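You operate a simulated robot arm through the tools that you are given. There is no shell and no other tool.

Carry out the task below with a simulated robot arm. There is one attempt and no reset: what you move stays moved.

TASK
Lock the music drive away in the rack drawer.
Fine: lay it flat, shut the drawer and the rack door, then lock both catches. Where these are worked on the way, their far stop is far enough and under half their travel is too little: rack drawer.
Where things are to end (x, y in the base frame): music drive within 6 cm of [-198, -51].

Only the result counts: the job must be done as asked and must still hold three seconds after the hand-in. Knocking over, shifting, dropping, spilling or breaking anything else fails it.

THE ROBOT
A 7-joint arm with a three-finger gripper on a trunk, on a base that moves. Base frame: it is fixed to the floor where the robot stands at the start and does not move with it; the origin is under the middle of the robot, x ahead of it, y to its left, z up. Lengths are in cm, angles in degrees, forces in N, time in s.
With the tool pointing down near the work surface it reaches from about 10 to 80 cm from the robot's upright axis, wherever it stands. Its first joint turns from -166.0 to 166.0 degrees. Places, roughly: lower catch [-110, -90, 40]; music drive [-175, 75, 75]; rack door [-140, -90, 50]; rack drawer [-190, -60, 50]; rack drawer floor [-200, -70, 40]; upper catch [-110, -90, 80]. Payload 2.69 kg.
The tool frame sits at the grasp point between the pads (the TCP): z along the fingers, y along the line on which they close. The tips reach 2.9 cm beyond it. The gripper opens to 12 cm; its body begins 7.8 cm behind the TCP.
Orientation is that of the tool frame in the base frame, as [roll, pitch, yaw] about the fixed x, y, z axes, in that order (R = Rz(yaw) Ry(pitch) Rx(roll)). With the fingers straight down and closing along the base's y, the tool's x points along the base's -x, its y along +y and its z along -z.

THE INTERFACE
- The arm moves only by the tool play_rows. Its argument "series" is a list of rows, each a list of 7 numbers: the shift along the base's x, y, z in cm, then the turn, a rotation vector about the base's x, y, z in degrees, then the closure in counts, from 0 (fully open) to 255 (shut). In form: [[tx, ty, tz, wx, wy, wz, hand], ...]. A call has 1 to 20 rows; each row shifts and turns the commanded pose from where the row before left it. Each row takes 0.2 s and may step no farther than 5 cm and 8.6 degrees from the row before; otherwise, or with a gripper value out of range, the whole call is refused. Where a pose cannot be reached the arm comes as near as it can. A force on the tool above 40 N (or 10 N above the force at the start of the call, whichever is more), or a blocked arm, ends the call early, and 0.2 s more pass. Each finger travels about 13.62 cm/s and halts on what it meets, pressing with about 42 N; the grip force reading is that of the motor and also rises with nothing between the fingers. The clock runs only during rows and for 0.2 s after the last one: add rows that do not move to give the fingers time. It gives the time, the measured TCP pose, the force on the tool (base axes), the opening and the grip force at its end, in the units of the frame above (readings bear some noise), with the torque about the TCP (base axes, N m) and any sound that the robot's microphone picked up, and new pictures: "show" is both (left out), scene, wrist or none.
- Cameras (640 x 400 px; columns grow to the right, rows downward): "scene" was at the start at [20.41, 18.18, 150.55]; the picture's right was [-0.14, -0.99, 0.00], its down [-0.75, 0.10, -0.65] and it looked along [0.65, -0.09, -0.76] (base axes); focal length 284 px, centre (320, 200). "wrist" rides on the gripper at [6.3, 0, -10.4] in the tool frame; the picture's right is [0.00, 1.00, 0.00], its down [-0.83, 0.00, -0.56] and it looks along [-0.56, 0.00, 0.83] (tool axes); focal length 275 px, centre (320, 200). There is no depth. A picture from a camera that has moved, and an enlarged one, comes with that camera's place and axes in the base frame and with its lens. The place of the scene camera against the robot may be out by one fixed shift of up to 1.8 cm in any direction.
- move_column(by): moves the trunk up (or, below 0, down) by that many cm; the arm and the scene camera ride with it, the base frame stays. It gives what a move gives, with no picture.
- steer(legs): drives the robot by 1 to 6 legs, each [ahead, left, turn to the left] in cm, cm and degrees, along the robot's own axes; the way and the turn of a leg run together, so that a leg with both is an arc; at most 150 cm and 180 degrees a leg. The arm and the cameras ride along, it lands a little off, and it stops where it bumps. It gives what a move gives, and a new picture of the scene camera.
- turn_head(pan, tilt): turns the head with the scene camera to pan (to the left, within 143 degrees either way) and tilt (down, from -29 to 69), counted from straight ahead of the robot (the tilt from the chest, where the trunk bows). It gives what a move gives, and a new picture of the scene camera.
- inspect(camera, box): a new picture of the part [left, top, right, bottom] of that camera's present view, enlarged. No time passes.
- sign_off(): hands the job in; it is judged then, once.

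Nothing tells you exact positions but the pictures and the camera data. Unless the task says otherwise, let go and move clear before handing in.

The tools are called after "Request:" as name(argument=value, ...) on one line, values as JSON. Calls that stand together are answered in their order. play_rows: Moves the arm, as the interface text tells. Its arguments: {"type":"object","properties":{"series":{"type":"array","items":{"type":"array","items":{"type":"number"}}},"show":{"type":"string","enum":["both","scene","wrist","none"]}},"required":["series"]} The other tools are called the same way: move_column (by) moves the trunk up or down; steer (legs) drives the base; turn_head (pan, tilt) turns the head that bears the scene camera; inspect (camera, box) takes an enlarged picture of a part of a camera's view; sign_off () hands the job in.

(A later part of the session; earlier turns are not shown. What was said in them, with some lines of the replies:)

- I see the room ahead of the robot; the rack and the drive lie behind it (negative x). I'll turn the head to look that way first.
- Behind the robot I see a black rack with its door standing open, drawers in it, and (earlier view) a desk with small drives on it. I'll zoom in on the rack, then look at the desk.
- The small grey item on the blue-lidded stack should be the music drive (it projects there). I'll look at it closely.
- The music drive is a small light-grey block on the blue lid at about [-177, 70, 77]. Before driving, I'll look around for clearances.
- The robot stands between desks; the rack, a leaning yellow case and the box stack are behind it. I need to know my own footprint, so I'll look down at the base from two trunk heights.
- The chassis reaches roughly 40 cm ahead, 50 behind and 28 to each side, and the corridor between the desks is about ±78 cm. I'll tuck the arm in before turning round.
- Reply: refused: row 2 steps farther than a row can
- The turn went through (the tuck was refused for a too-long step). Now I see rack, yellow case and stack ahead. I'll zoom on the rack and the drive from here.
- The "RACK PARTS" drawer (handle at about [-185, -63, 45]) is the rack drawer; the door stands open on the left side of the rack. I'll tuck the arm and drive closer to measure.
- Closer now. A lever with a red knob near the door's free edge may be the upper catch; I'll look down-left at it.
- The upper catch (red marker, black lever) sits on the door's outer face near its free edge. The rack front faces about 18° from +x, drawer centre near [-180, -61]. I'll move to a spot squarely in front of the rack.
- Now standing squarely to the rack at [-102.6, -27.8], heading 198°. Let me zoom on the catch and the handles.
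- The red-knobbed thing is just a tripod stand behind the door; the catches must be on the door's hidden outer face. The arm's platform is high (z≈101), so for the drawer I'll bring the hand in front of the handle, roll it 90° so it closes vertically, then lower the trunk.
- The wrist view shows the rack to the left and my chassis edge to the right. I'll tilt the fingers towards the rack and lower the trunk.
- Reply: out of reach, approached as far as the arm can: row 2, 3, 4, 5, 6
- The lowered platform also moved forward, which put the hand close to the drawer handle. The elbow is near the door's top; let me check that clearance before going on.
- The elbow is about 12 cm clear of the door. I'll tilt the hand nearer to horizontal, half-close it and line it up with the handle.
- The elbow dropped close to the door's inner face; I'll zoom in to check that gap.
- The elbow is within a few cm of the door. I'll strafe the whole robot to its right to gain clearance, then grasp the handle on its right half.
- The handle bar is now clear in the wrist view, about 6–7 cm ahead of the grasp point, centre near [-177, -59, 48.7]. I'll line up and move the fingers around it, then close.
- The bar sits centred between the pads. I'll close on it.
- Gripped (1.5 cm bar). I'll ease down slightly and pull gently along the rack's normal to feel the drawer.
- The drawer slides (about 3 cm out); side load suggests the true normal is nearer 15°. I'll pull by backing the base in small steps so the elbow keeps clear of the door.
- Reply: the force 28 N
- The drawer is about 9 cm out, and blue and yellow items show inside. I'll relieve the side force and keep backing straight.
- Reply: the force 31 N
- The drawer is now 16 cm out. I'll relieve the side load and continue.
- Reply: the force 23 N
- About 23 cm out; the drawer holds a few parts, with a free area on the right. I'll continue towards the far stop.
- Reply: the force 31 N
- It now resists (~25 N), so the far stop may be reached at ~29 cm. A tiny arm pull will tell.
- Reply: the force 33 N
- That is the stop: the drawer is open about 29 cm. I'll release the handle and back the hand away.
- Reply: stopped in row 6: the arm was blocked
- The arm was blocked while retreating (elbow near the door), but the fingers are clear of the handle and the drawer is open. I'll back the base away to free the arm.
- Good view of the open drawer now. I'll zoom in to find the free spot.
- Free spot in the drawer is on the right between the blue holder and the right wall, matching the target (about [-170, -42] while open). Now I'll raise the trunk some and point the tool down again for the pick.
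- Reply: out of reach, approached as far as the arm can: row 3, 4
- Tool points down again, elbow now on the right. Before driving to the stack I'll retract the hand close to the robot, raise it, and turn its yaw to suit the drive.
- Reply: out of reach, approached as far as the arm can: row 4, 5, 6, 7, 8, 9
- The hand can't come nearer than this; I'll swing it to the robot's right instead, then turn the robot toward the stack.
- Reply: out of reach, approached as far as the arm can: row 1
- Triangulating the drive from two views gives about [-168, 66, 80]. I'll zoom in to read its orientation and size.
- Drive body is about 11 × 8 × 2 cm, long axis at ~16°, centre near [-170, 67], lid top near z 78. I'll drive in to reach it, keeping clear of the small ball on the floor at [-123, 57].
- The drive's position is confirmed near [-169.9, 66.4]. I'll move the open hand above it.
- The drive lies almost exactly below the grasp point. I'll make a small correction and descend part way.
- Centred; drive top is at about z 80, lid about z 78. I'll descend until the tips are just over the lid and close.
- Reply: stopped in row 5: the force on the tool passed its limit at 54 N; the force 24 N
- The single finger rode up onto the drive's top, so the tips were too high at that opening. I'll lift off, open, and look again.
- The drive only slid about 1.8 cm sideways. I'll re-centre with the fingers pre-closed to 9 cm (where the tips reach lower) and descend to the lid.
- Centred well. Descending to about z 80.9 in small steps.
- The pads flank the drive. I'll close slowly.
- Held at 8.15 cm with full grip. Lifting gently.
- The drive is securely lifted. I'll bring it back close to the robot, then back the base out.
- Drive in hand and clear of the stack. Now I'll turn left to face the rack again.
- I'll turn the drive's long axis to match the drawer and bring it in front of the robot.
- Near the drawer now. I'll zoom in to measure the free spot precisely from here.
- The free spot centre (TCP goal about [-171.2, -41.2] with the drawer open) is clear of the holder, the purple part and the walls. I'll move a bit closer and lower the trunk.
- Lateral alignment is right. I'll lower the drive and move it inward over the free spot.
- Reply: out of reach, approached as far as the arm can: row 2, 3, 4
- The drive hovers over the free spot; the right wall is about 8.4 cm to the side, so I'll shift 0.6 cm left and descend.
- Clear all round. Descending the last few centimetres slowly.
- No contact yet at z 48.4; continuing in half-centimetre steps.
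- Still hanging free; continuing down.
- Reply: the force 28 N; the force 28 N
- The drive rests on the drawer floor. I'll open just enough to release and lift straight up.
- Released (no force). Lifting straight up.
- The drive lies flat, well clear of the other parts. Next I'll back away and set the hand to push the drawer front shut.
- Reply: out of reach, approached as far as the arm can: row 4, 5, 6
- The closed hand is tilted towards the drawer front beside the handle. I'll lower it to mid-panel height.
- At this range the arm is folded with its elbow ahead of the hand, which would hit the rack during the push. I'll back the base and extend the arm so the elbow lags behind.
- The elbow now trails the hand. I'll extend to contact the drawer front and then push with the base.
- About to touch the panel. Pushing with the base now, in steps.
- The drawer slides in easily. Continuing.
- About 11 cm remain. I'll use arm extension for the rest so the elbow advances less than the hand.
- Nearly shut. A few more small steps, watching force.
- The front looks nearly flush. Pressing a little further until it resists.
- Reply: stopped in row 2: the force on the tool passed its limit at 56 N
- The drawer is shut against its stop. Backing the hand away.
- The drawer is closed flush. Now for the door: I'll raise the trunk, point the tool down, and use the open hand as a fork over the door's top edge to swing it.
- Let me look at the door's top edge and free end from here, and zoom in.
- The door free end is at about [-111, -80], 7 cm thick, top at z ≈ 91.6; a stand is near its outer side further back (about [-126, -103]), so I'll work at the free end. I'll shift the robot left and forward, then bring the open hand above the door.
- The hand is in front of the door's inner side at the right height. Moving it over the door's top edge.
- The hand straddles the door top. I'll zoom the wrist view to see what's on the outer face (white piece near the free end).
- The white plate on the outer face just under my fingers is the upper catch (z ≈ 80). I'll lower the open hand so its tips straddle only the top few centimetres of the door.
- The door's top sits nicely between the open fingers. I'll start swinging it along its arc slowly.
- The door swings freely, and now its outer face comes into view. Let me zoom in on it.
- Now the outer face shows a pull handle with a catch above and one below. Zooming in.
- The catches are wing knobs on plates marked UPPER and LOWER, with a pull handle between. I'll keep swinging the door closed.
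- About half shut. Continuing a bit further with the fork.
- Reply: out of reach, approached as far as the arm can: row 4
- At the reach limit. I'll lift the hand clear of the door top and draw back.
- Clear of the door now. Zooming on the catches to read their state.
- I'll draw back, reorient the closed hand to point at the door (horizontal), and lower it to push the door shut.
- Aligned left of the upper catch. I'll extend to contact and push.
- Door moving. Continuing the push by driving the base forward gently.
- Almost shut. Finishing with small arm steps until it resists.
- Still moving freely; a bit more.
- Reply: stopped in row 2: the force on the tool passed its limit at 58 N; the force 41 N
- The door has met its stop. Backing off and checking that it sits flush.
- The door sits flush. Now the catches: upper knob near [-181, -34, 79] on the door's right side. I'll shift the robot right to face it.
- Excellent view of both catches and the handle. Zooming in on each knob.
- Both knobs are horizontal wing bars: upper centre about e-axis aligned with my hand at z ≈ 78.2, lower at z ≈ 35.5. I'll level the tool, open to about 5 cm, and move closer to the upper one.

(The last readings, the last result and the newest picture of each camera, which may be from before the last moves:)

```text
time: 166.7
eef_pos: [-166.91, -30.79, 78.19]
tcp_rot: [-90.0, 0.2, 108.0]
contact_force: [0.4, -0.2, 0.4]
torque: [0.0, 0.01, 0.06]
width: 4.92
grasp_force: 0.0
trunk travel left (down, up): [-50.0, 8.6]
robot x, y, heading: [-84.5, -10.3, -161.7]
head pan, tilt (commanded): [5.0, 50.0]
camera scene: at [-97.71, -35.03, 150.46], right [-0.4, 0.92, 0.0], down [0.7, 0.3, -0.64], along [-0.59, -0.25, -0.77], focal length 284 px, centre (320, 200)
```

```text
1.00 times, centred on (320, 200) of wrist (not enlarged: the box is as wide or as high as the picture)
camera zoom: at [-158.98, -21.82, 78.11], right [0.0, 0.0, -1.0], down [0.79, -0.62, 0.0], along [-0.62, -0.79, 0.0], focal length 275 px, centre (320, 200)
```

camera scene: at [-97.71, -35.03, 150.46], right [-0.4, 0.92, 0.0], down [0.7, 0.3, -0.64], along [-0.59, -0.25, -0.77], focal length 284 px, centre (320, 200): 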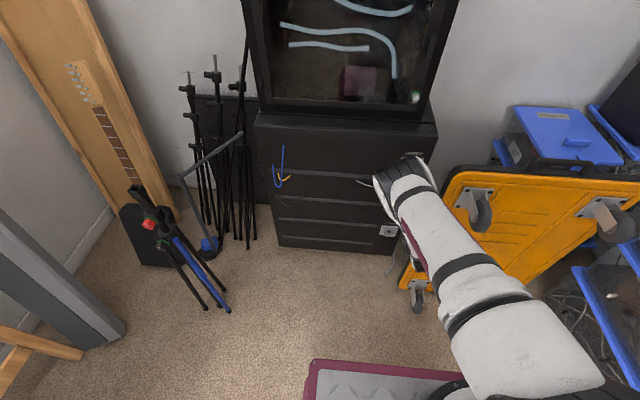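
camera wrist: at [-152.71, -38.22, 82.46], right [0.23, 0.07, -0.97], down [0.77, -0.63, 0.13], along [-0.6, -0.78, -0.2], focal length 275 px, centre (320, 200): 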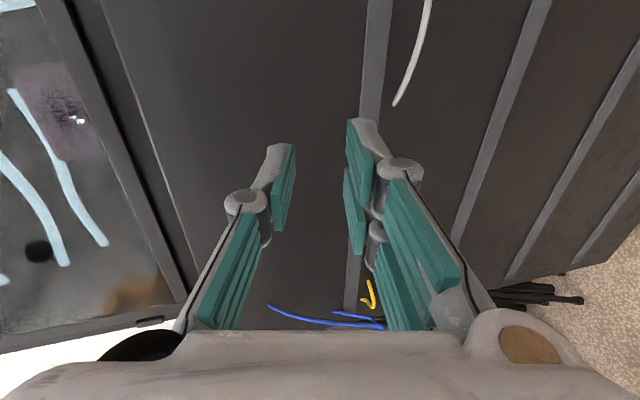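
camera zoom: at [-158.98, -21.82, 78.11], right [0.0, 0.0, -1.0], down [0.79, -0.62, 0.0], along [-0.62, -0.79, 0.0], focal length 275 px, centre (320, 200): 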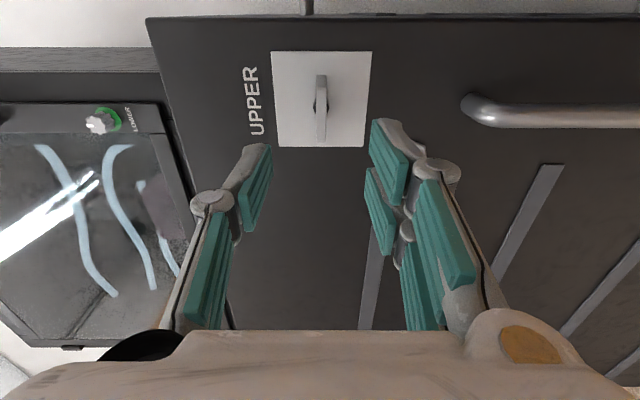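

Perfectly aligned in height. A small shift right, then approach the knob.

Request:
play_rows(series=[[-0.25, 0.76, 0, 0, 0, 0, 150], [-2.85, -0.93, 0, 0, 0, 0, 150], [-2.85, -0.93, 0, 0, 0, 0, 150]], show="wrist")

```text
time: 167.5
eef_pos: [-172.89, -31.83, 78.04]
tcp_rot: [-90.0, 0.2, 108.0]
contact_force: [-0.4, -0.3, 0.3]
torque: [0.02, 0.01, 0.03]
width: 4.93
grasp_force: 0.1
trunk travel left (down, up): [-50.0, 8.6]
robot x, y, heading: [-84.61, -10.33, -161.5]
head pan, tilt (commanded): [5.0, 50.0]
camera wrist: at [-164.91, -22.95, 78.03], right [0.0, 0.0, -1.0], down [0.79, -0.62, 0.0], along [-0.62, -0.79, 0.0], focal length 275 px, centre (320, 200)
```

wrist: 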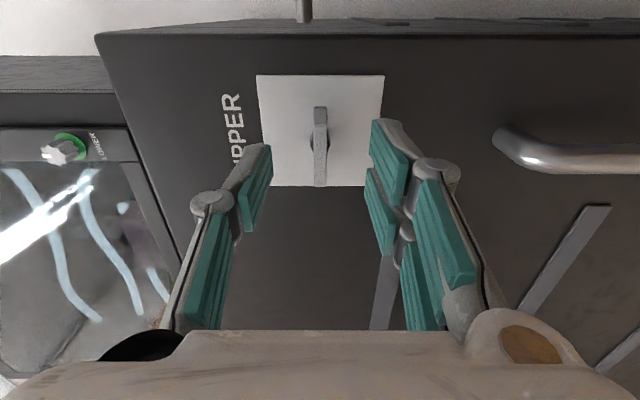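

The knob bar is between my fingers' heights. Moving 2.5 cm closer with a slight correction.

Request:
play_rows(series=[[-1.75, -1.1, 0, 0, 0, 0, 150], [-0.48, -0.15, 0, 0, 0, 0, 150]], show="wrist")

Request:
inspect(camera="wrist", box=[220, 70, 420, 250])

```text
time: 168.1
eef_pos: [-175.22, -33.28, 78.13]
tcp_rot: [-90.0, 0.2, 108.0]
contact_force: [0.2, -0.6, 0.1]
torque: [0.01, 0.0, 0.0]
width: 4.96
grasp_force: 0.1
trunk travel left (down, up): [-50.0, 8.6]
robot x, y, heading: [-84.68, -10.5, -161.7]
head pan, tilt (commanded): [5.0, 50.0]
camera wrist: at [-167.13, -24.2, 78.05], right [0.0, 0.0, -1.0], down [0.79, -0.62, 0.0], along [-0.62, -0.79, 0.0], focal length 275 px, centre (320, 200)
```

wrist: 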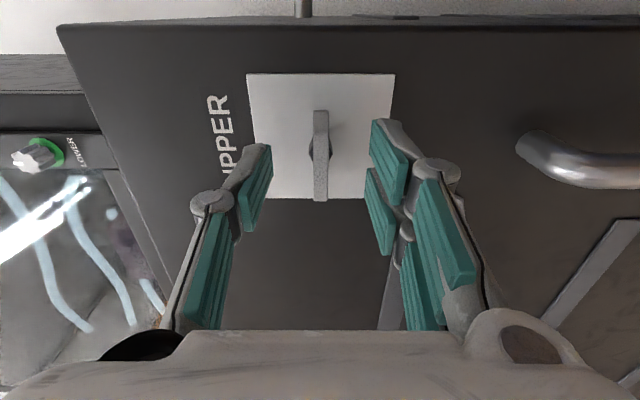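

```text
2.22 times, centred on (320, 160) of wrist
camera zoom: at [-167.13, -24.2, 78.05], right [0.0, 0.0, -1.0], down [0.79, -0.62, 0.0], along [-0.62, -0.79, 0.0], focal length 612 px, centre (320, 289)
```

zoom: 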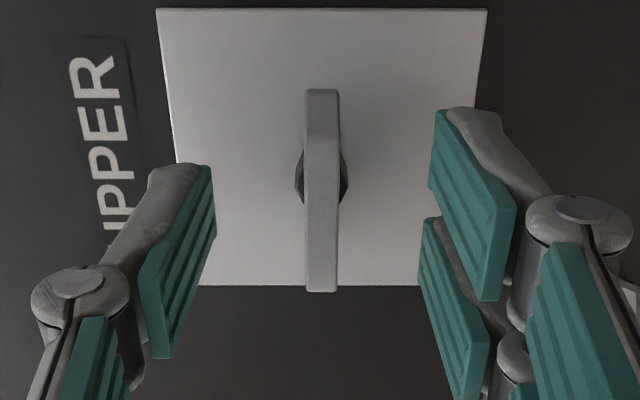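

The bar now overlaps the fingertips. Advancing 0.9 cm more and closing on it.

Request:
play_rows(series=[[-0.86, -0.28, 0, 0, 0, 0, 150], [0, 0, 0, 0, 0, 0, 200], [0, 0, 0, 0, 0, 0, 255], [0, 0, 0, 0, 0, 0, 255]], show="wrist")

```text
time: 169.1
eef_pos: [-176.09, -33.31, 78.05]
tcp_rot: [-90.1, 0.3, 108.0]
contact_force: [0.0, -0.1, -4.6]
torque: [0.02, -0.12, -0.04]
width: 0.81
grasp_force: 35.6
trunk travel left (down, up): [-50.0, 8.6]
robot x, y, heading: [-84.69, -10.33, -161.8]
head pan, tilt (commanded): [5.0, 50.0]
camera wrist: at [-168.0, -24.4, 78.03], right [0.0, 0.0, -1.0], down [0.79, -0.62, 0.0], along [-0.62, -0.79, 0.0], focal length 275 px, centre (320, 200)
```

wrist: 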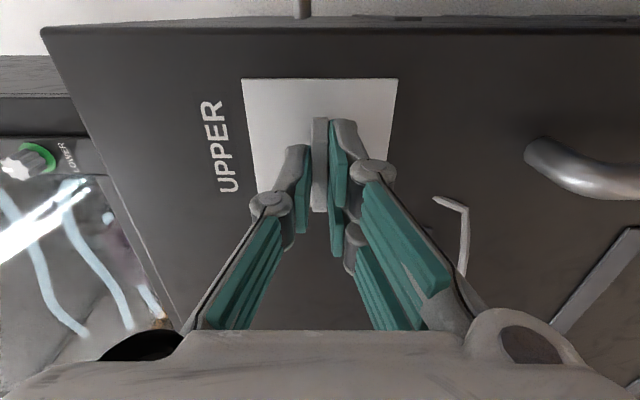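

Gripped (0.8 cm bar). I'll test-turn it clockwise by a few degrees and read the torque.

Request:
play_rows(series=[[0, 0, 0, -3.8, -1.24, 0, 255], [0, 0, 0, -3.8, -1.24, 0, 255], [0, 0, 0, 0, 0, 0, 255]], show="wrist")

```text
time: 169.9
eef_pos: [-176.0, -33.4, 77.9]
tcp_rot: [-90.2, 8.2, 108.0]
contact_force: [0.7, 1.4, -7.9]
torque: [0.07, -0.12, 0.54]
width: 0.8
grasp_force: 36.6
trunk travel left (down, up): [-50.0, 8.6]
robot x, y, heading: [-84.51, -10.25, -161.8]
head pan, tilt (commanded): [5.0, 50.0]
camera wrist: at [-167.97, -24.46, 77.11], right [0.05, -0.13, -0.99], down [0.78, -0.61, 0.12], along [-0.62, -0.78, 0.07], focal length 275 px, centre (320, 200)
```

wrist: 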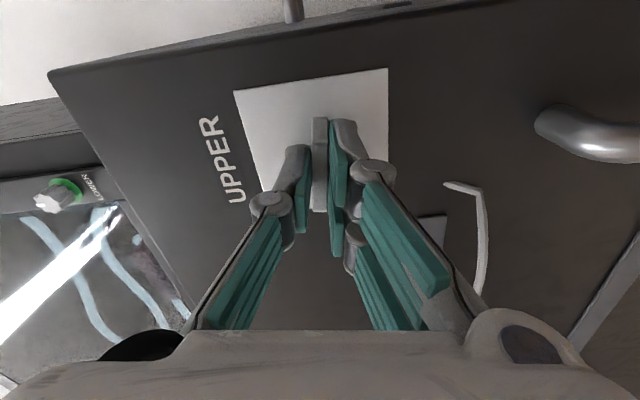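

It turns freely clockwise. Continuing in steps.

Request:
play_rows(series=[[0, 0, 0, -7.2, -2.34, 0, 255], [0, 0, 0, -7.2, -2.34, 0, 255], [0, 0, 0, -7.2, -2.34, 0, 255], [0, 0, 0, -7.2, -2.34, 0, 255]], show="wrist")

```text
time: 170.9
eef_pos: [-176.0, -33.49, 77.81]
tcp_rot: [-90.5, 38.6, 107.9]
contact_force: [1.0, -2.9, -24.0]
torque: [0.09, -0.07, 0.75]
width: 0.79
grasp_force: 36.1
trunk travel left (down, up): [-50.0, 8.6]
robot x, y, heading: [-84.7, -9.96, -162.0]
head pan, tilt (commanded): [5.0, 50.0]
camera wrist: at [-167.54, -25.74, 73.96], right [0.2, -0.59, -0.78], down [0.73, -0.45, 0.52], along [-0.66, -0.67, 0.34], focal length 275 px, centre (320, 200)
```

wrist: 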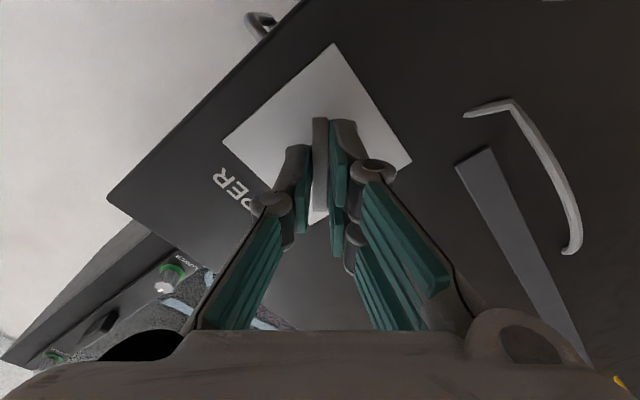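

Turning well (39°). I'll relieve the vertical load slightly and go on.

Request:
play_rows(series=[[0, 0, -0.15, -5.7, -1.85, 0, 255], [0, 0, -0.05, -7.2, -2.34, 0, 255], [0, 0, 0, -7.2, -2.34, 0, 255]], show="wrist")

```text
time: 171.7
eef_pos: [-176.06, -33.57, 77.76]
tcp_rot: [-90.3, 59.8, 107.8]
contact_force: [11.3, -9.3, -23.2]
torque: [0.07, 0.07, 0.68]
width: 0.81
grasp_force: 36.0
trunk travel left (down, up): [-50.0, 8.6]
robot x, y, heading: [-85.05, -9.87, -161.7]
head pan, tilt (commanded): [5.0, 50.0]
camera wrist: at [-167.04, -27.49, 72.33], right [0.27, -0.82, -0.51], down [0.66, -0.23, 0.72], along [-0.7, -0.53, 0.48], focal length 275 px, centre (320, 200)
```

wrist: 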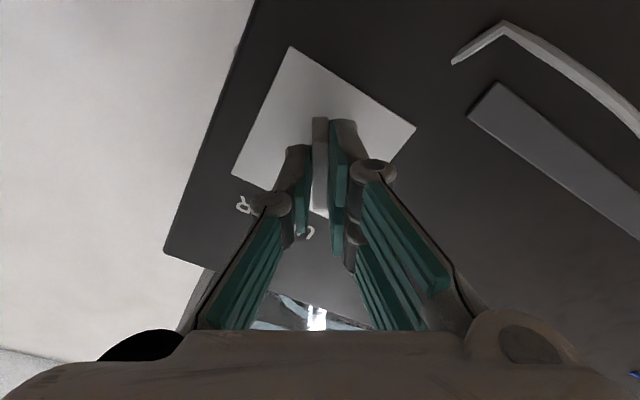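

60° so far. Easing the offset and continuing to 90°.

Request:
play_rows(series=[[0.03, -0.1, -0.15, -5.7, -1.85, 0, 255], [0.03, -0.1, -0.05, -7.2, -2.34, 0, 255], [0, 0, 0, -7.2, -2.34, 0, 255]], show="wrist")

```text
time: 172.5
eef_pos: [-176.02, -33.71, 77.71]
tcp_rot: [-90.4, 81.0, 107.7]
contact_force: [12.1, -9.5, -18.9]
torque: [-0.02, 0.4, 0.47]
width: 0.81
grasp_force: 35.5
trunk travel left (down, up): [-50.0, 8.6]
robot x, y, heading: [-84.8, -10.16, -161.6]
head pan, tilt (commanded): [5.0, 50.0]
camera wrist: at [-166.34, -29.69, 71.48], right [0.31, -0.94, -0.16], down [0.57, 0.04, 0.82], along [-0.76, -0.34, 0.55], focal length 275 px, centre (320, 200)
```

wrist: 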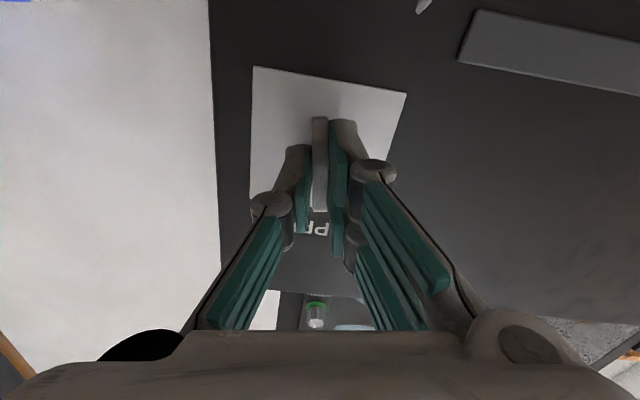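

81°. A little further, feeling for the stop.

Request:
play_rows(series=[[0.0, -0.05, -0.1, -4.3, -1.4, 0, 255], [0, 0, 0, -4.3, -1.4, 0, 255], [0, 0, 0, 0, 0, 0, 255]], show="wrist")

```text
time: 173.3
eef_pos: [-176.01, -33.66, 77.72]
tcp_rot: [-67.9, 89.8, 130.1]
contact_force: [13.9, -7.3, -6.7]
torque: [0.2, -0.62, 0.32]
width: 0.79
grasp_force: 35.6
trunk travel left (down, up): [-50.0, 8.6]
robot x, y, heading: [-84.44, -10.23, -161.6]
head pan, tilt (commanded): [5.0, 50.0]
camera wrist: at [-166.03, -30.68, 71.36], right [0.31, -0.95, -0.01], down [0.53, 0.17, 0.83], along [-0.79, -0.26, 0.56], focal length 275 px, centre (320, 200)
```

wrist: 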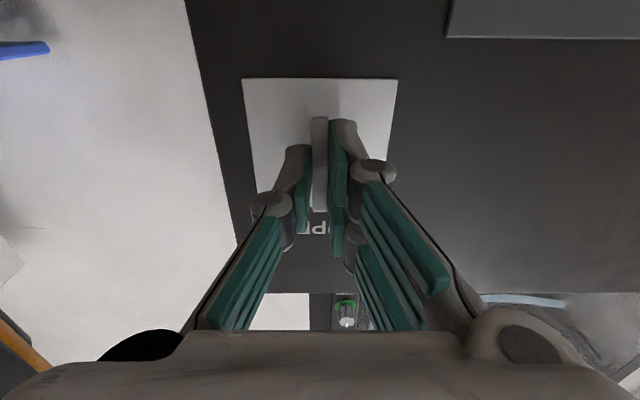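

At 90° and no stop felt yet. Testing slightly beyond.

Request:
play_rows(series=[[0, 0, 0, -3.8, -1.24, 0, 255], [0, 0, 0, -3.8, -1.24, 0, 255], [0, 0, 0, 0, 0, 0, 255]], show="wrist")

```text
time: 174.1
eef_pos: [-175.96, -33.75, 77.65]
tcp_rot: [89.3, 82.2, -72.5]
contact_force: [18.5, -11.6, -2.5]
torque: [1.27, 0.75, 0.36]
width: 1.18
grasp_force: 38.5
trunk travel left (down, up): [-50.0, 8.6]
robot x, y, heading: [-85.03, -10.42, -161.7]
head pan, tilt (commanded): [5.0, 50.0]
camera wrist: at [-165.73, -31.56, 71.43], right [0.31, -0.94, 0.13], down [0.5, 0.28, 0.82], along [-0.81, -0.19, 0.55], focal length 275 px, centre (320, 200)
```

wrist: 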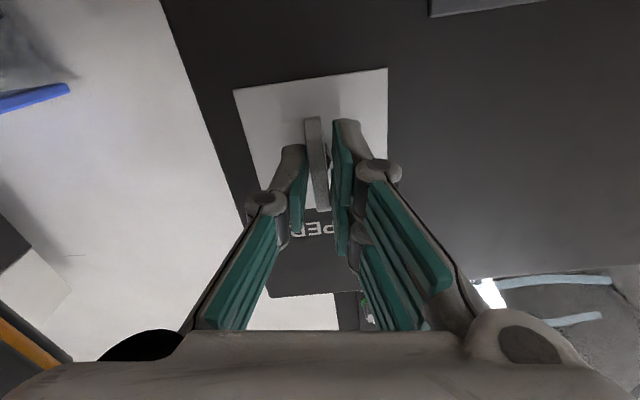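

The knob reached its stop at about 90° (torque rose and the fingers began to slip). I'll release and back out to look.

Request:
play_rows(series=[[0, 0, 0, 3.0, 1.0, 0, 255], [0, 0, 0, 0, 0, 0, 200], [0, 0, 0, 0, 0, 0, 150], [1.9, 0.62, 0, 0, 0, 0, 150], [2.85, 0.93, 0, 0, 0, 0, 150], [2.85, 0.93, 0, 0, 0, 0, 150]], show="wrist")

```text
time: 175.5
eef_pos: [-168.56, -31.17, 77.65]
tcp_rot: [89.3, 85.4, -72.7]
contact_force: [-1.1, -0.6, -0.2]
torque: [0.0, 0.01, -0.02]
width: 4.95
grasp_force: 0.0
trunk travel left (down, up): [-50.0, 8.6]
robot x, y, heading: [-85.11, -10.31, -161.6]
head pan, tilt (commanded): [5.0, 50.0]
camera wrist: at [-158.37, -28.64, 71.3], right [0.31, -0.95, 0.08], down [0.51, 0.23, 0.83], along [-0.8, -0.22, 0.56], focal length 275 px, centre (320, 200)
```

wrist: 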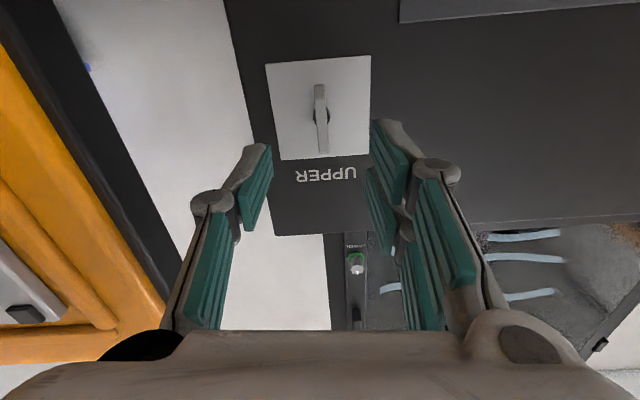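

The upper bar is now vertical — turned a full 90° to its stop. Next the lower catch: I'll roll the hand back, step back, extend, and lower the trunk.

Request:
play_rows(series=[[0.5, 0.16, 0, 7.4, 2.4, 0, 150], [0.5, 0.16, 0, 7.4, 2.4, 0, 150], [0, 0, 0, 7.4, 2.4, 0, 150], [0, 0, 0, 7.4, 2.4, 0, 150], [0, 0, 0, 7.4, 2.4, 0, 150], [0, 0, 0, 7.4, 2.4, 0, 150], [0, 0, 0, 7.4, 2.4, 0, 150], [0, 0, 0, 7.4, 2.4, 0, 150], [0, 0, 0, 7.4, 2.4, 0, 150], [0, 0, 0, 7.4, 2.4, 0, 150], [0, 0, 0, 7.4, 2.4, 0, 150], [0, 0, 0, 7.4, 2.4, 0, 150]], show="wrist")

```text
time: 178.1
eef_pos: [-167.4, -30.79, 77.63]
tcp_rot: [-90.1, 1.2, 108.0]
contact_force: [-0.1, 0.6, 0.2]
torque: [-0.02, 0.03, -0.03]
width: 4.95
grasp_force: 0.1
trunk travel left (down, up): [-50.0, 8.6]
robot x, y, heading: [-84.69, -10.05, -161.7]
head pan, tilt (commanded): [5.0, 50.0]
camera wrist: at [-159.4, -21.91, 77.51], right [0.01, -0.01, -1.0], down [0.79, -0.62, 0.01], along [-0.62, -0.79, 0.01], focal length 275 px, centre (320, 200)
```

wrist: 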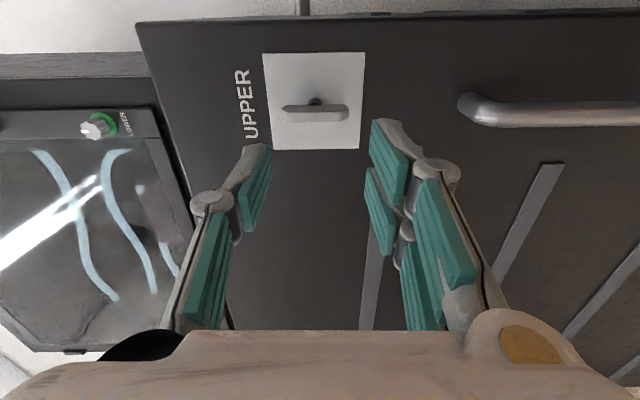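

The upper bar is clearly turned (now vertical). Backing the base, extending the arm, then lowering the trunk for the lower catch.

Request:
steer(legs=[[-16, 0, 0]])

Request:
play_rows(series=[[-2.85, -0.93, 0, 0, 0, 0, 150], [-2.85, -0.93, 0, 0, 0, 0, 150], [-2.85, -0.93, 0, 0, 0, 0, 150]], show="none")

Request:
move_column(by=-22)

Request:
inspect(camera="wrist", box=[0, 0, 640, 400])

Request:
inspect(camera="scene", box=[0, 0, 640, 400])

```text
time: 179.5
eef_pos: [-152.12, -26.06, 77.67]
tcp_rot: [-90.2, 1.2, 108.2]
contact_force: [-0.3, 0.3, 0.3]
torque: [-0.01, -0.02, 0.0]
width: 4.94
grasp_force: 0.0
trunk travel left (down, up): [-50.0, 8.6]
robot x, y, heading: [-69.37, -5.15, -161.4]
head pan, tilt (commanded): [5.0, 50.0]
camera scene: at [-82.34, -30.0, 150.46], right [-0.4, 0.92, 0.0], down [0.7, 0.31, -0.64], along [-0.59, -0.26, -0.77], focal length 284 px, centre (320, 200)
```

scene: 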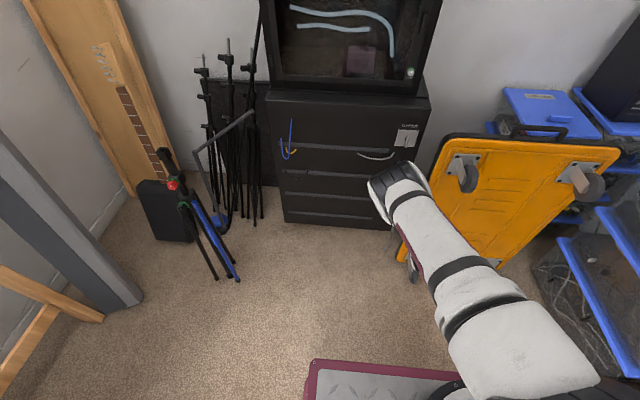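

```text
time: 180.3
eef_pos: [-160.61, -29.0, 77.33]
tcp_rot: [-90.2, 1.1, 108.2]
contact_force: [0.2, -0.1, 0.6]
torque: [0.02, -0.01, 0.01]
width: 4.92
grasp_force: 0.0
trunk travel left (down, up): [-50.0, 8.6]
robot x, y, heading: [-69.58, -5.33, -161.6]
head pan, tilt (commanded): [5.0, 50.0]
```

```text
time: 182.6
eef_pos: [-160.53, -28.91, 55.58]
tcp_rot: [-89.9, 1.2, 108.2]
contact_force: [0.0, -0.2, -0.5]
torque: [0.02, 0.04, 0.01]
width: 4.96
grasp_force: 0.0
trunk travel left (down, up): [-28.0, 30.6]
robot x, y, heading: [-69.5, -4.82, -161.5]
head pan, tilt (commanded): [5.0, 50.0]
```

```text
1.00 times, centred on (320, 200) of wrist (not enlarged: the box is as wide or as high as the picture)
camera zoom: at [-152.61, -19.91, 55.49], right [0.01, -0.02, -1.0], down [0.79, -0.62, 0.01], along [-0.62, -0.79, 0.01], focal length 275 px, centre (320, 200)
```

zoom: 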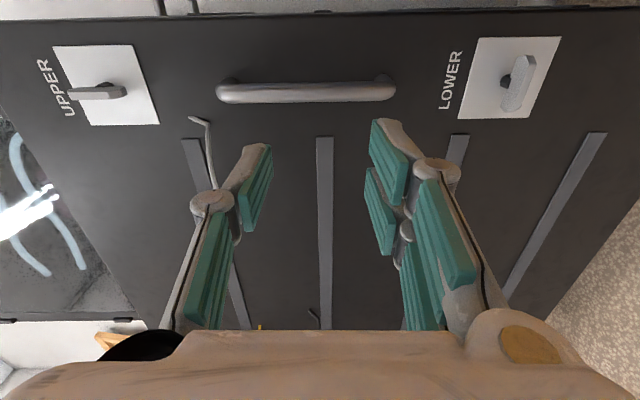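

```text
1.00 times, centred on (320, 200) of scene (not enlarged: the box is as wide or as high as the picture)
camera zoom: at [-95.36, -34.36, 128.46], right [-0.4, 0.92, 0.0], down [0.7, 0.31, -0.64], along [-0.59, -0.26, -0.77], focal length 284 px, centre (320, 200)
```

zoom: 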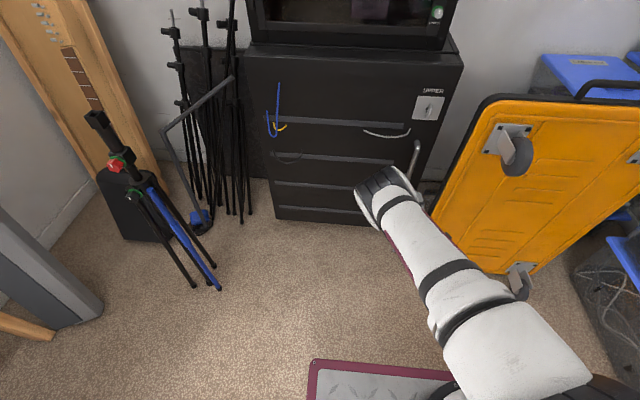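

Halfway down; upper bar vertical, lower bar still horizontal. Lowering the rest.

Request:
move_column(by=-20)

Request:
inspect(camera="wrist", box=[0, 0, 640, 400])

Request:
inspect(camera="scene", box=[0, 0, 640, 400])

```text
time: 184.8
eef_pos: [-160.51, -28.95, 35.57]
tcp_rot: [-90.1, 1.3, 108.1]
contact_force: [0.1, 0.1, 0.1]
torque: [-0.03, 0.02, -0.01]
width: 4.95
grasp_force: 0.0
trunk travel left (down, up): [-8.0, 50.6]
robot x, y, heading: [-69.53, -5.47, -161.5]
head pan, tilt (commanded): [5.0, 50.0]
```

```text
1.00 times, centred on (320, 200) of wrist (not enlarged: the box is as wide or as high as the picture)
camera zoom: at [-152.62, -19.89, 35.5], right [0.01, -0.02, -1.0], down [0.79, -0.62, 0.01], along [-0.62, -0.79, 0.01], focal length 275 px, centre (320, 200)
```

zoom: 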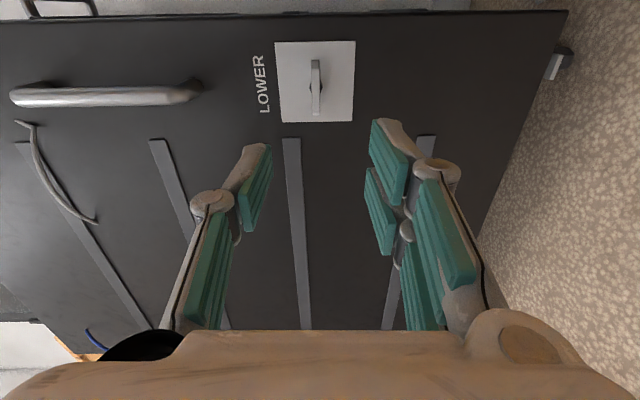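

```text
1.00 times, centred on (320, 200) of scene (not enlarged: the box is as wide or as high as the picture)
camera zoom: at [-98.87, -35.52, 108.39], right [-0.4, 0.92, 0.0], down [0.7, 0.31, -0.64], along [-0.59, -0.26, -0.77], focal length 284 px, centre (320, 200)
```

zoom: 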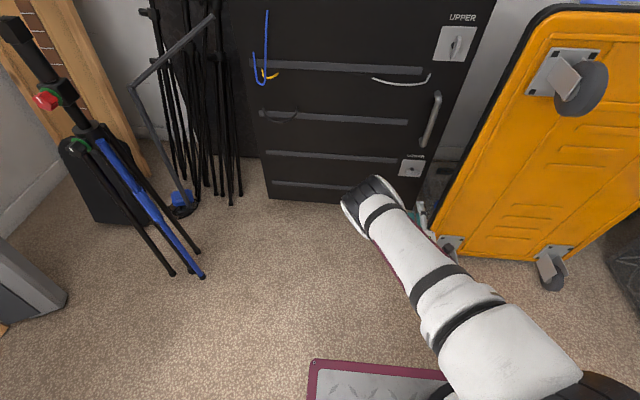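

Lower knob is nearly dead ahead (z ≈ 36.0). Driving 8 cm forward, then fine-aligning.

Request:
steer(legs=[[8, 0, 0]])

Request:
play_rows(series=[[-0.1, 0.3, 0.4, 1.2, 0.4, 0, 150], [-1.9, -0.62, 0, 0, 0, 0, 150]], show="wrist")

```text
time: 185.8
eef_pos: [-168.26, -31.67, 35.61]
tcp_rot: [-90.1, 1.3, 108.2]
contact_force: [0.6, 0.1, -0.9]
torque: [0.03, 0.02, 0.0]
width: 4.95
grasp_force: 0.0
trunk travel left (down, up): [-8.0, 50.6]
robot x, y, heading: [-77.12, -7.71, -161.5]
head pan, tilt (commanded): [5.0, 50.0]
camera scene: at [-106.57, -38.14, 108.39], right [-0.4, 0.92, 0.0], down [0.7, 0.31, -0.64], along [-0.59, -0.26, -0.77], focal length 284 px, centre (320, 200)
```

scene: 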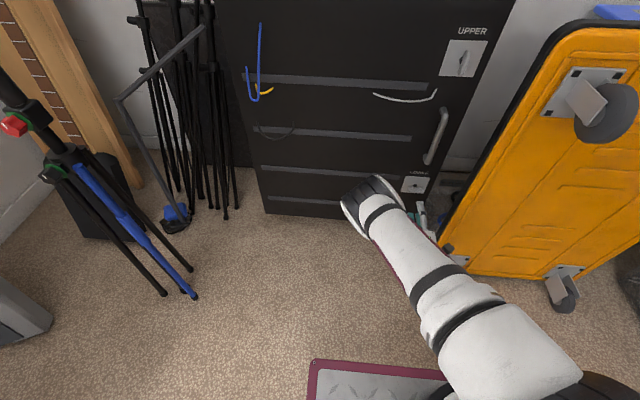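

```text
time: 186.4
eef_pos: [-170.17, -31.9, 35.89]
tcp_rot: [-90.1, 0.1, 108.3]
contact_force: [0.2, 0.1, -0.6]
torque: [0.01, 0.02, -0.01]
width: 4.93
grasp_force: 0.1
trunk travel left (down, up): [-8.0, 50.6]
robot x, y, heading: [-77.32, -7.57, -161.5]
head pan, tilt (commanded): [5.0, 50.0]
camera wrist: at [-162.34, -22.89, 36.04], right [0.0, 0.0, -1.0], down [0.79, -0.62, 0.0], along [-0.62, -0.79, 0.0], focal length 275 px, centre (320, 200)
```

wrist: 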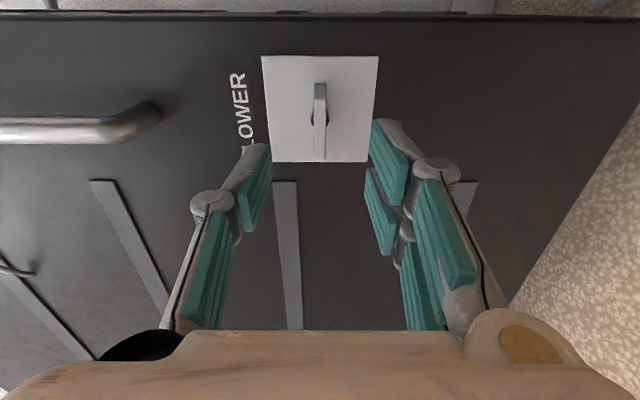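

Well aligned; shifting 0.6 cm right and moving in to the same grip depth as before.

Request:
play_rows(series=[[-0.18, 0.57, 0, 0, 0, 0, 150], [-1.9, -0.62, 0, 0, 0, 0, 150], [-1.9, -0.62, 0, 0, 0, 0, 150], [-1.9, -0.62, 0, 0, 0, 0, 150]], show="wrist")

```text
time: 187.4
eef_pos: [-176.29, -33.13, 36.03]
tcp_rot: [-90.1, 0.1, 108.3]
contact_force: [0.0, 0.3, -1.1]
torque: [0.0, -0.02, 0.03]
width: 4.92
grasp_force: 0.0
trunk travel left (down, up): [-8.0, 50.6]
robot x, y, heading: [-77.18, -7.88, -161.4]
head pan, tilt (commanded): [5.0, 50.0]
camera wrist: at [-168.24, -24.1, 35.98], right [0.0, 0.0, -1.0], down [0.79, -0.62, 0.0], along [-0.62, -0.79, 0.0], focal length 275 px, centre (320, 200)
```

wrist: 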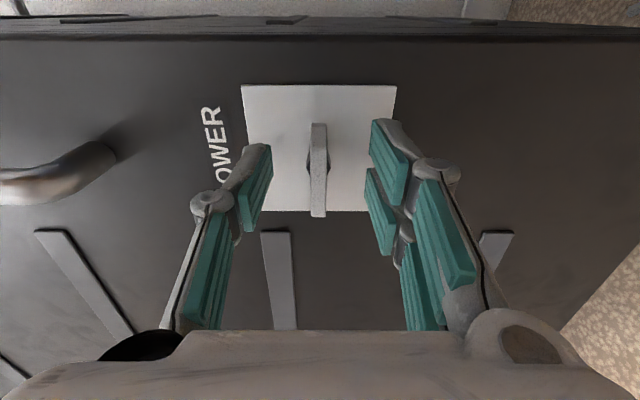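

In place. Closing on the lower bar.

Request:
play_rows(series=[[0, 0, 0, 0, 0, 0, 200], [0, 0, 0, 0, 0, 0, 255], [0, 0, 0, 0, 0, 0, 255]], show="none")

Request:
play_rows(series=[[0, 0, 0, -7.2, -2.34, 0, 255], [0, 0, 0, -7.2, -2.34, 0, 255], [0, 0, 0, -7.2, -2.34, 0, 255]], show="wrist")

```text
time: 188.2
eef_pos: [-176.15, -33.18, 35.87]
tcp_rot: [-89.9, 0.0, 108.2]
contact_force: [0.1, -0.4, 4.0]
torque: [-0.07, 0.04, 0.04]
width: 0.8
grasp_force: 35.7
trunk travel left (down, up): [-8.0, 50.6]
robot x, y, heading: [-76.97, -7.77, -161.5]
head pan, tilt (commanded): [5.0, 50.0]
```

```text
time: 189.0
eef_pos: [-176.21, -33.17, 35.78]
tcp_rot: [-90.2, 22.9, 108.1]
contact_force: [2.1, -0.5, -11.3]
torque: [0.01, 0.1, 0.89]
width: 0.8
grasp_force: 36.4
trunk travel left (down, up): [-8.0, 50.6]
robot x, y, heading: [-77.1, -8.17, -161.6]
head pan, tilt (commanded): [5.0, 50.0]
camera wrist: at [-168.0, -24.58, 33.37], right [0.12, -0.36, -0.92], down [0.77, -0.56, 0.32], along [-0.63, -0.75, 0.21], focal length 275 px, centre (320, 200)
```

wrist: 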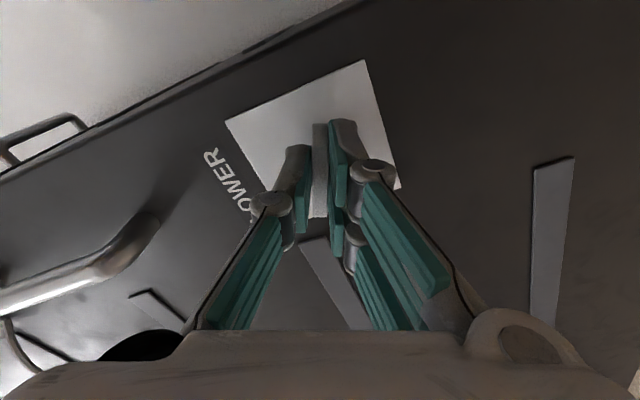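

It turns freely as well. Continuing clockwise with small offset relief.

Request:
play_rows(series=[[0.02, -0.05, -0.1, -7.2, -2.34, 0, 255], [0.02, -0.05, -0.05, -7.2, -2.34, 0, 255], [0.02, -0.05, -0.05, -7.2, -2.34, 0, 255], [0.02, -0.05, -0.05, -7.2, -2.34, 0, 255]], show="none")

Request:
play_rows(series=[[0.02, -0.08, -0.08, -7.2, -2.34, 0, 255], [0.02, -0.08, -0.05, -7.2, -2.34, 0, 255], [0.0, -0.05, 0, -7.2, -2.34, 0, 255]], show="wrist")

```text
time: 190.0
eef_pos: [-175.95, -33.42, 35.46]
tcp_rot: [-90.4, 53.1, 107.8]
contact_force: [1.6, 3.9, -23.9]
torque: [0.11, -0.2, 0.2]
width: 0.8
grasp_force: 35.8
trunk travel left (down, up): [-8.0, 50.6]
robot x, y, heading: [-77.71, -7.54, -161.4]
head pan, tilt (commanded): [5.0, 50.0]
```

```text
time: 190.8
eef_pos: [-176.01, -33.65, 35.42]
tcp_rot: [-90.2, 75.8, 107.8]
contact_force: [1.9, 3.0, -24.7]
torque: [0.09, -0.19, 0.03]
width: 0.79
grasp_force: 36.0
trunk travel left (down, up): [-8.0, 50.6]
robot x, y, heading: [-76.95, -7.86, -161.3]
head pan, tilt (commanded): [5.0, 50.0]
camera wrist: at [-166.6, -29.1, 29.32], right [0.3, -0.92, -0.25], down [0.59, -0.03, 0.81], along [-0.75, -0.39, 0.54], focal length 275 px, centre (320, 200)
```

wrist: 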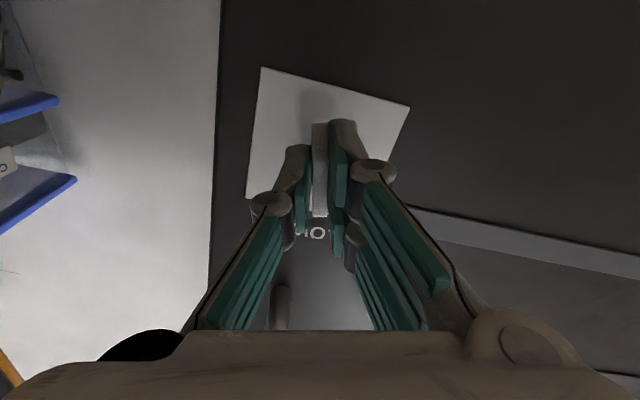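

76° now. Turning on to its stop.

Request:
play_rows(series=[[0.0, -0.05, -0.1, -6.7, -2.17, 0, 255], [0, 0, 0, -6.7, -2.17, 0, 255], [0, 0, 0, 0, 0, 0, 255]], show="none")

Request:
play_rows(series=[[0, 0, 0, -4.7, -1.5, 0, 255], [0, 0, 0, -2.8, -0.9, 0, 255], [0, 0, 0, 0, 0, 0, 255]], show="wrist")

```text
time: 191.6
eef_pos: [-175.97, -33.81, 35.33]
tcp_rot: [-20.7, 89.8, 177.3]
contact_force: [10.0, -3.6, -18.1]
torque: [0.21, -0.62, 0.15]
width: 0.81
grasp_force: 35.6
trunk travel left (down, up): [-8.0, 50.6]
robot x, y, heading: [-77.21, -7.73, -161.6]
head pan, tilt (commanded): [5.0, 50.0]
```

```text
time: 192.4
eef_pos: [-175.98, -33.87, 35.43]
tcp_rot: [88.3, 82.2, -73.6]
contact_force: [17.8, -10.7, -15.0]
torque: [1.39, 0.4, 0.31]
width: 1.2
grasp_force: 38.7
trunk travel left (down, up): [-8.0, 50.6]
robot x, y, heading: [-77.49, -7.85, -161.6]
head pan, tilt (commanded): [5.0, 50.0]
camera wrist: at [-165.8, -31.57, 29.17], right [0.31, -0.94, 0.13], down [0.5, 0.28, 0.82], along [-0.81, -0.19, 0.55], focal length 275 px, centre (320, 200)
```

wrist: 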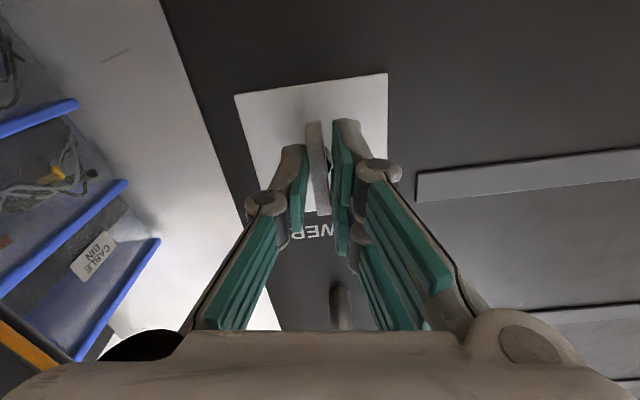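

The lower knob also reached its stop at 90°. Releasing and backing out to look.

Request:
play_rows(series=[[0, 0, 0, 3.0, 1.0, 0, 255], [0, 0, 0, 0, 0, 0, 200], [0, 0, 0, 0, 0, 0, 150], [1.9, 0.62, 0, 0, 0, 0, 150], [2.85, 0.93, 0, 0, 0, 0, 150], [2.85, 0.93, 0, 3.8, 1.24, 0, 150]], show="wrist")

Request:
inspect(camera="scene", box=[330, 0, 520, 230])

```text
time: 193.8
eef_pos: [-168.18, -31.29, 35.7]
tcp_rot: [53.8, 89.4, -108.0]
contact_force: [0.1, 0.2, 0.4]
torque: [-0.02, 0.0, -0.01]
width: 4.96
grasp_force: 0.1
trunk travel left (down, up): [-8.0, 50.6]
robot x, y, heading: [-77.38, -7.61, -161.5]
head pan, tilt (commanded): [5.0, 50.0]
camera wrist: at [-158.43, -28.23, 29.29], right [0.31, -0.95, 0.0], down [0.53, 0.18, 0.83], along [-0.79, -0.25, 0.56], focal length 275 px, centre (320, 200)
```

wrist: 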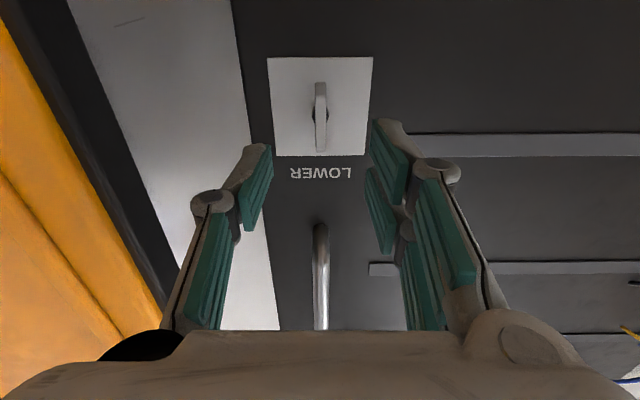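

```text
1.74 times, centred on (425, 115) of scene
camera zoom: at [-106.56, -38.14, 108.39], right [-0.4, 0.92, 0.0], down [0.7, 0.31, -0.64], along [-0.59, -0.26, -0.77], focal length 494 px, centre (137, 348)
```

zoom: 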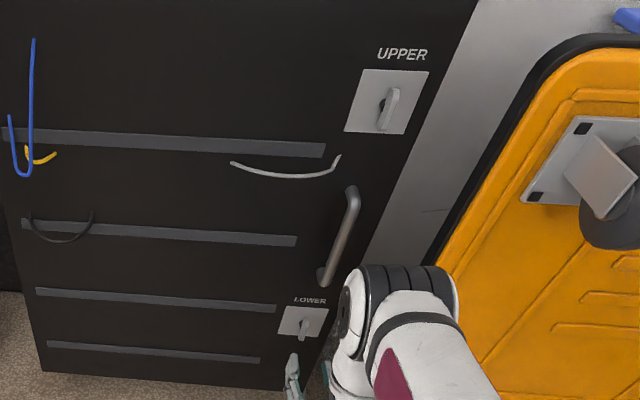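

Both bars now stand vertical. To verify the locks, I'll raise to the pull handle and tug it gently.

Request:
move_column(by=21)

Request:
inspect(camera="wrist", box=[0, 0, 640, 400])

```text
time: 196.1
eef_pos: [-168.49, -31.21, 56.42]
tcp_rot: [60.5, 89.4, -101.6]
contact_force: [0.2, -0.2, 0.1]
torque: [0.0, 0.03, -0.02]
width: 4.91
grasp_force: 0.1
trunk travel left (down, up): [-29.0, 29.6]
robot x, y, heading: [-77.01, -7.35, -161.1]
head pan, tilt (commanded): [5.0, 50.0]
```

```text
1.00 times, centred on (320, 200) of wrist (not enlarged: the box is as wide or as high as the picture)
camera zoom: at [-158.54, -28.21, 50.14], right [0.31, -0.95, 0.0], down [0.53, 0.18, 0.83], along [-0.79, -0.25, 0.56], focal length 275 px, centre (320, 200)
```

zoom: 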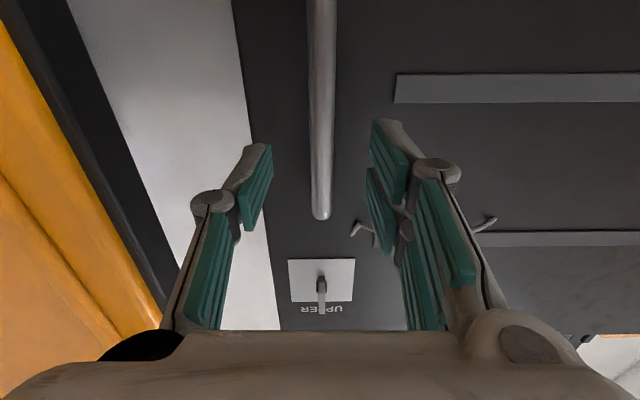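

The handle bar is centred. Moving in, gripping it, and giving a gentle tug.

Request:
play_rows(series=[[-2.38, -0.77, 0, 0, 0, 0, 150], [-2.38, -0.77, 0, 0, 0, 0, 150], [-1.9, -0.62, 0, 0, 0, 0, 150], [0, 0, 0, 0, 0, 0, 200], [0, 0, 0, 0, 0, 0, 255], [0, 0, 0, 0, 0, 0, 255]], show="wrist")

```text
time: 197.5
eef_pos: [-175.07, -33.5, 56.43]
tcp_rot: [62.8, 89.4, -99.0]
contact_force: [0.5, -7.1, -2.0]
torque: [0.86, 0.04, 0.16]
width: 1.74
grasp_force: 43.3
trunk travel left (down, up): [-29.0, 29.6]
robot x, y, heading: [-77.11, -7.94, -161.6]
head pan, tilt (commanded): [5.0, 50.0]
camera wrist: at [-165.2, -30.48, 50.1], right [0.31, -0.95, 0.0], down [0.53, 0.18, 0.83], along [-0.79, -0.26, 0.56], focal length 275 px, centre (320, 200)
```

wrist: 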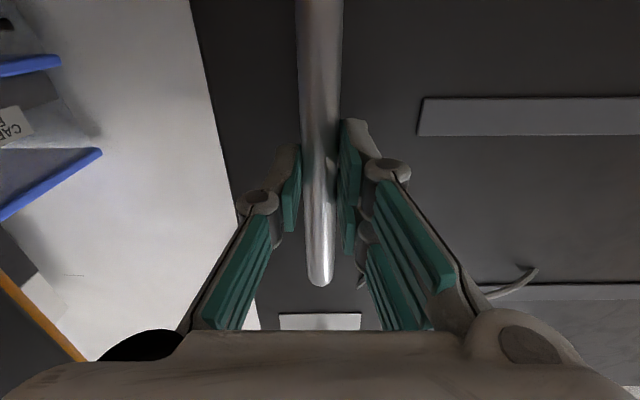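

Gripped the handle. Tugging outward in tiny steps.

Request:
play_rows(series=[[0.15, 0.05, 0, 0, 0, 0, 255], [0.2, 0.07, 0, 0, 0, 0, 255], [0, 0, 0, 0, 0, 0, 255]], show="none")

```text
time: 198.3
eef_pos: [-174.85, -33.44, 56.47]
tcp_rot: [52.6, 89.2, -109.1]
contact_force: [-28.9, -21.8, -10.4]
torque: [0.86, -0.25, 0.23]
width: 1.78
grasp_force: 43.6
trunk travel left (down, up): [-29.0, 29.6]
robot x, y, heading: [-77.16, -8.14, -161.6]
head pan, tilt (commanded): [5.0, 50.0]
```

The door resists firmly (34 N for under 4 mm), so it is locked. I'll relax, release and withdraw.

Request:
play_rows(series=[[-0.35, -0.12, 0, 0, 0, 0, 255], [0, 0, 0, 0, 0, 0, 255], [0, 0, 0, 0, 0, 0, 180], [0, 0, 0, 0, 0, 0, 130], [2.38, 0.77, 0, 0, 0, 0, 130], [2.85, 0.93, 0, 0, 0, 0, 130], [2.85, 0.93, 0, 0, 0, 0, 130], [2.85, 0.93, 0, 0, 0, 0, 130]], show="wrist")

Request:
steer(legs=[[-20, 0, 0]])

Request:
inspect(camera="scene", box=[220, 0, 520, 240])

```text
time: 200.1
eef_pos: [-164.01, -29.71, 56.4]
tcp_rot: [58.3, 89.4, -103.7]
contact_force: [-1.1, 0.0, -0.5]
torque: [0.02, 0.0, 0.02]
width: 5.91
grasp_force: 0.1
trunk travel left (down, up): [-29.0, 29.6]
robot x, y, heading: [-76.77, -7.99, -161.6]
head pan, tilt (commanded): [5.0, 50.0]
camera wrist: at [-154.19, -26.71, 49.99], right [0.31, -0.95, 0.01], down [0.53, 0.18, 0.83], along [-0.79, -0.25, 0.56], focal length 275 px, centre (320, 200)
```

wrist: 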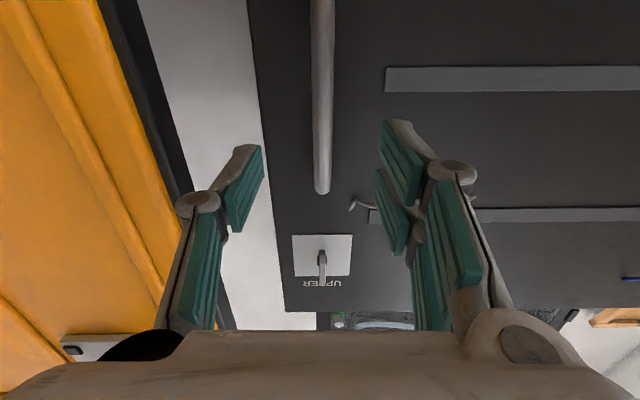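

```text
time: 201.7
eef_pos: [-145.12, -23.24, 56.36]
tcp_rot: [58.6, 89.4, -103.4]
contact_force: [0.1, -0.2, -0.4]
torque: [0.02, 0.0, 0.0]
width: 5.88
grasp_force: 0.0
trunk travel left (down, up): [-29.0, 29.6]
robot x, y, heading: [-58.07, -1.42, -162.1]
head pan, tilt (commanded): [5.0, 50.0]
camera scene: at [-83.69, -30.46, 129.45], right [-0.4, 0.92, 0.0], down [0.7, 0.31, -0.64], along [-0.59, -0.26, -0.77], focal length 284 px, centre (320, 200)
```

scene: 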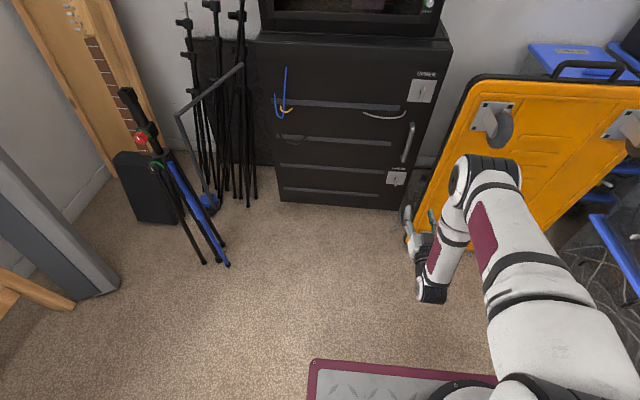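

```text
1.67 times, centred on (370, 120) of scene
camera zoom: at [-83.69, -30.46, 129.45], right [-0.4, 0.92, 0.0], down [0.7, 0.31, -0.64], along [-0.59, -0.26, -0.77], focal length 474 px, centre (237, 333)
```

zoom: 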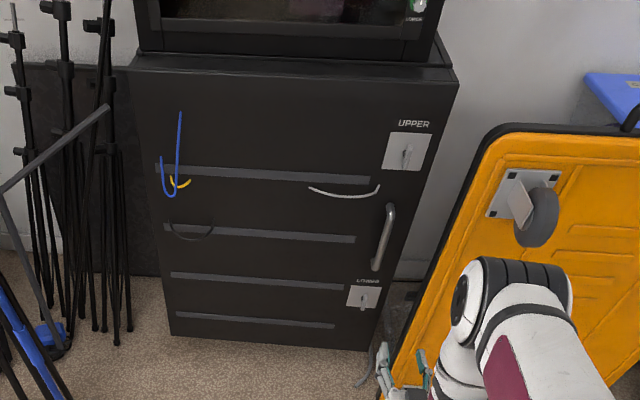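

The drive lies flat in the shut drawer. The rack door is shut, both catches are turned to their stops, and a tug on the door handle showed that it holds. The hand is empty and well clear, so I'm handing in.

Request:
sign_off()

```text
The job is handed in.
```

The music drive is locked away: it lies flat in the shut RACK PARTS drawer, with the rack door closed and both catches turned.

- **Position:** I set the drive down so that it should end at about [-198, -50] with the drawer shut, close to your [-198, -51]. That is worked out from where I released it, not measured afterwards. The drawer struck its stop when it closed, so the drive may have slid slightly.
- **Drawer:** I opened it to its far stop, about 29 cm, to put the drive in. I then pushed it shut until it met its stop, and it looked flush.
- **Catches:** both knobs went from horizontal to vertical and stopped at about 90°. There was no click, so I took that as locked. Pulling the door handle afterwards met firm resistance (about 34 N over less than 4 mm), whereas the unlocked door had swung with almost no force.
- **Surroundings:** I saw nothing else disturbed in the last pictures. On my first try at picking up the drive, a finger slid onto it and moved it about 2 cm along the lid it was sitting on. The second grip held.
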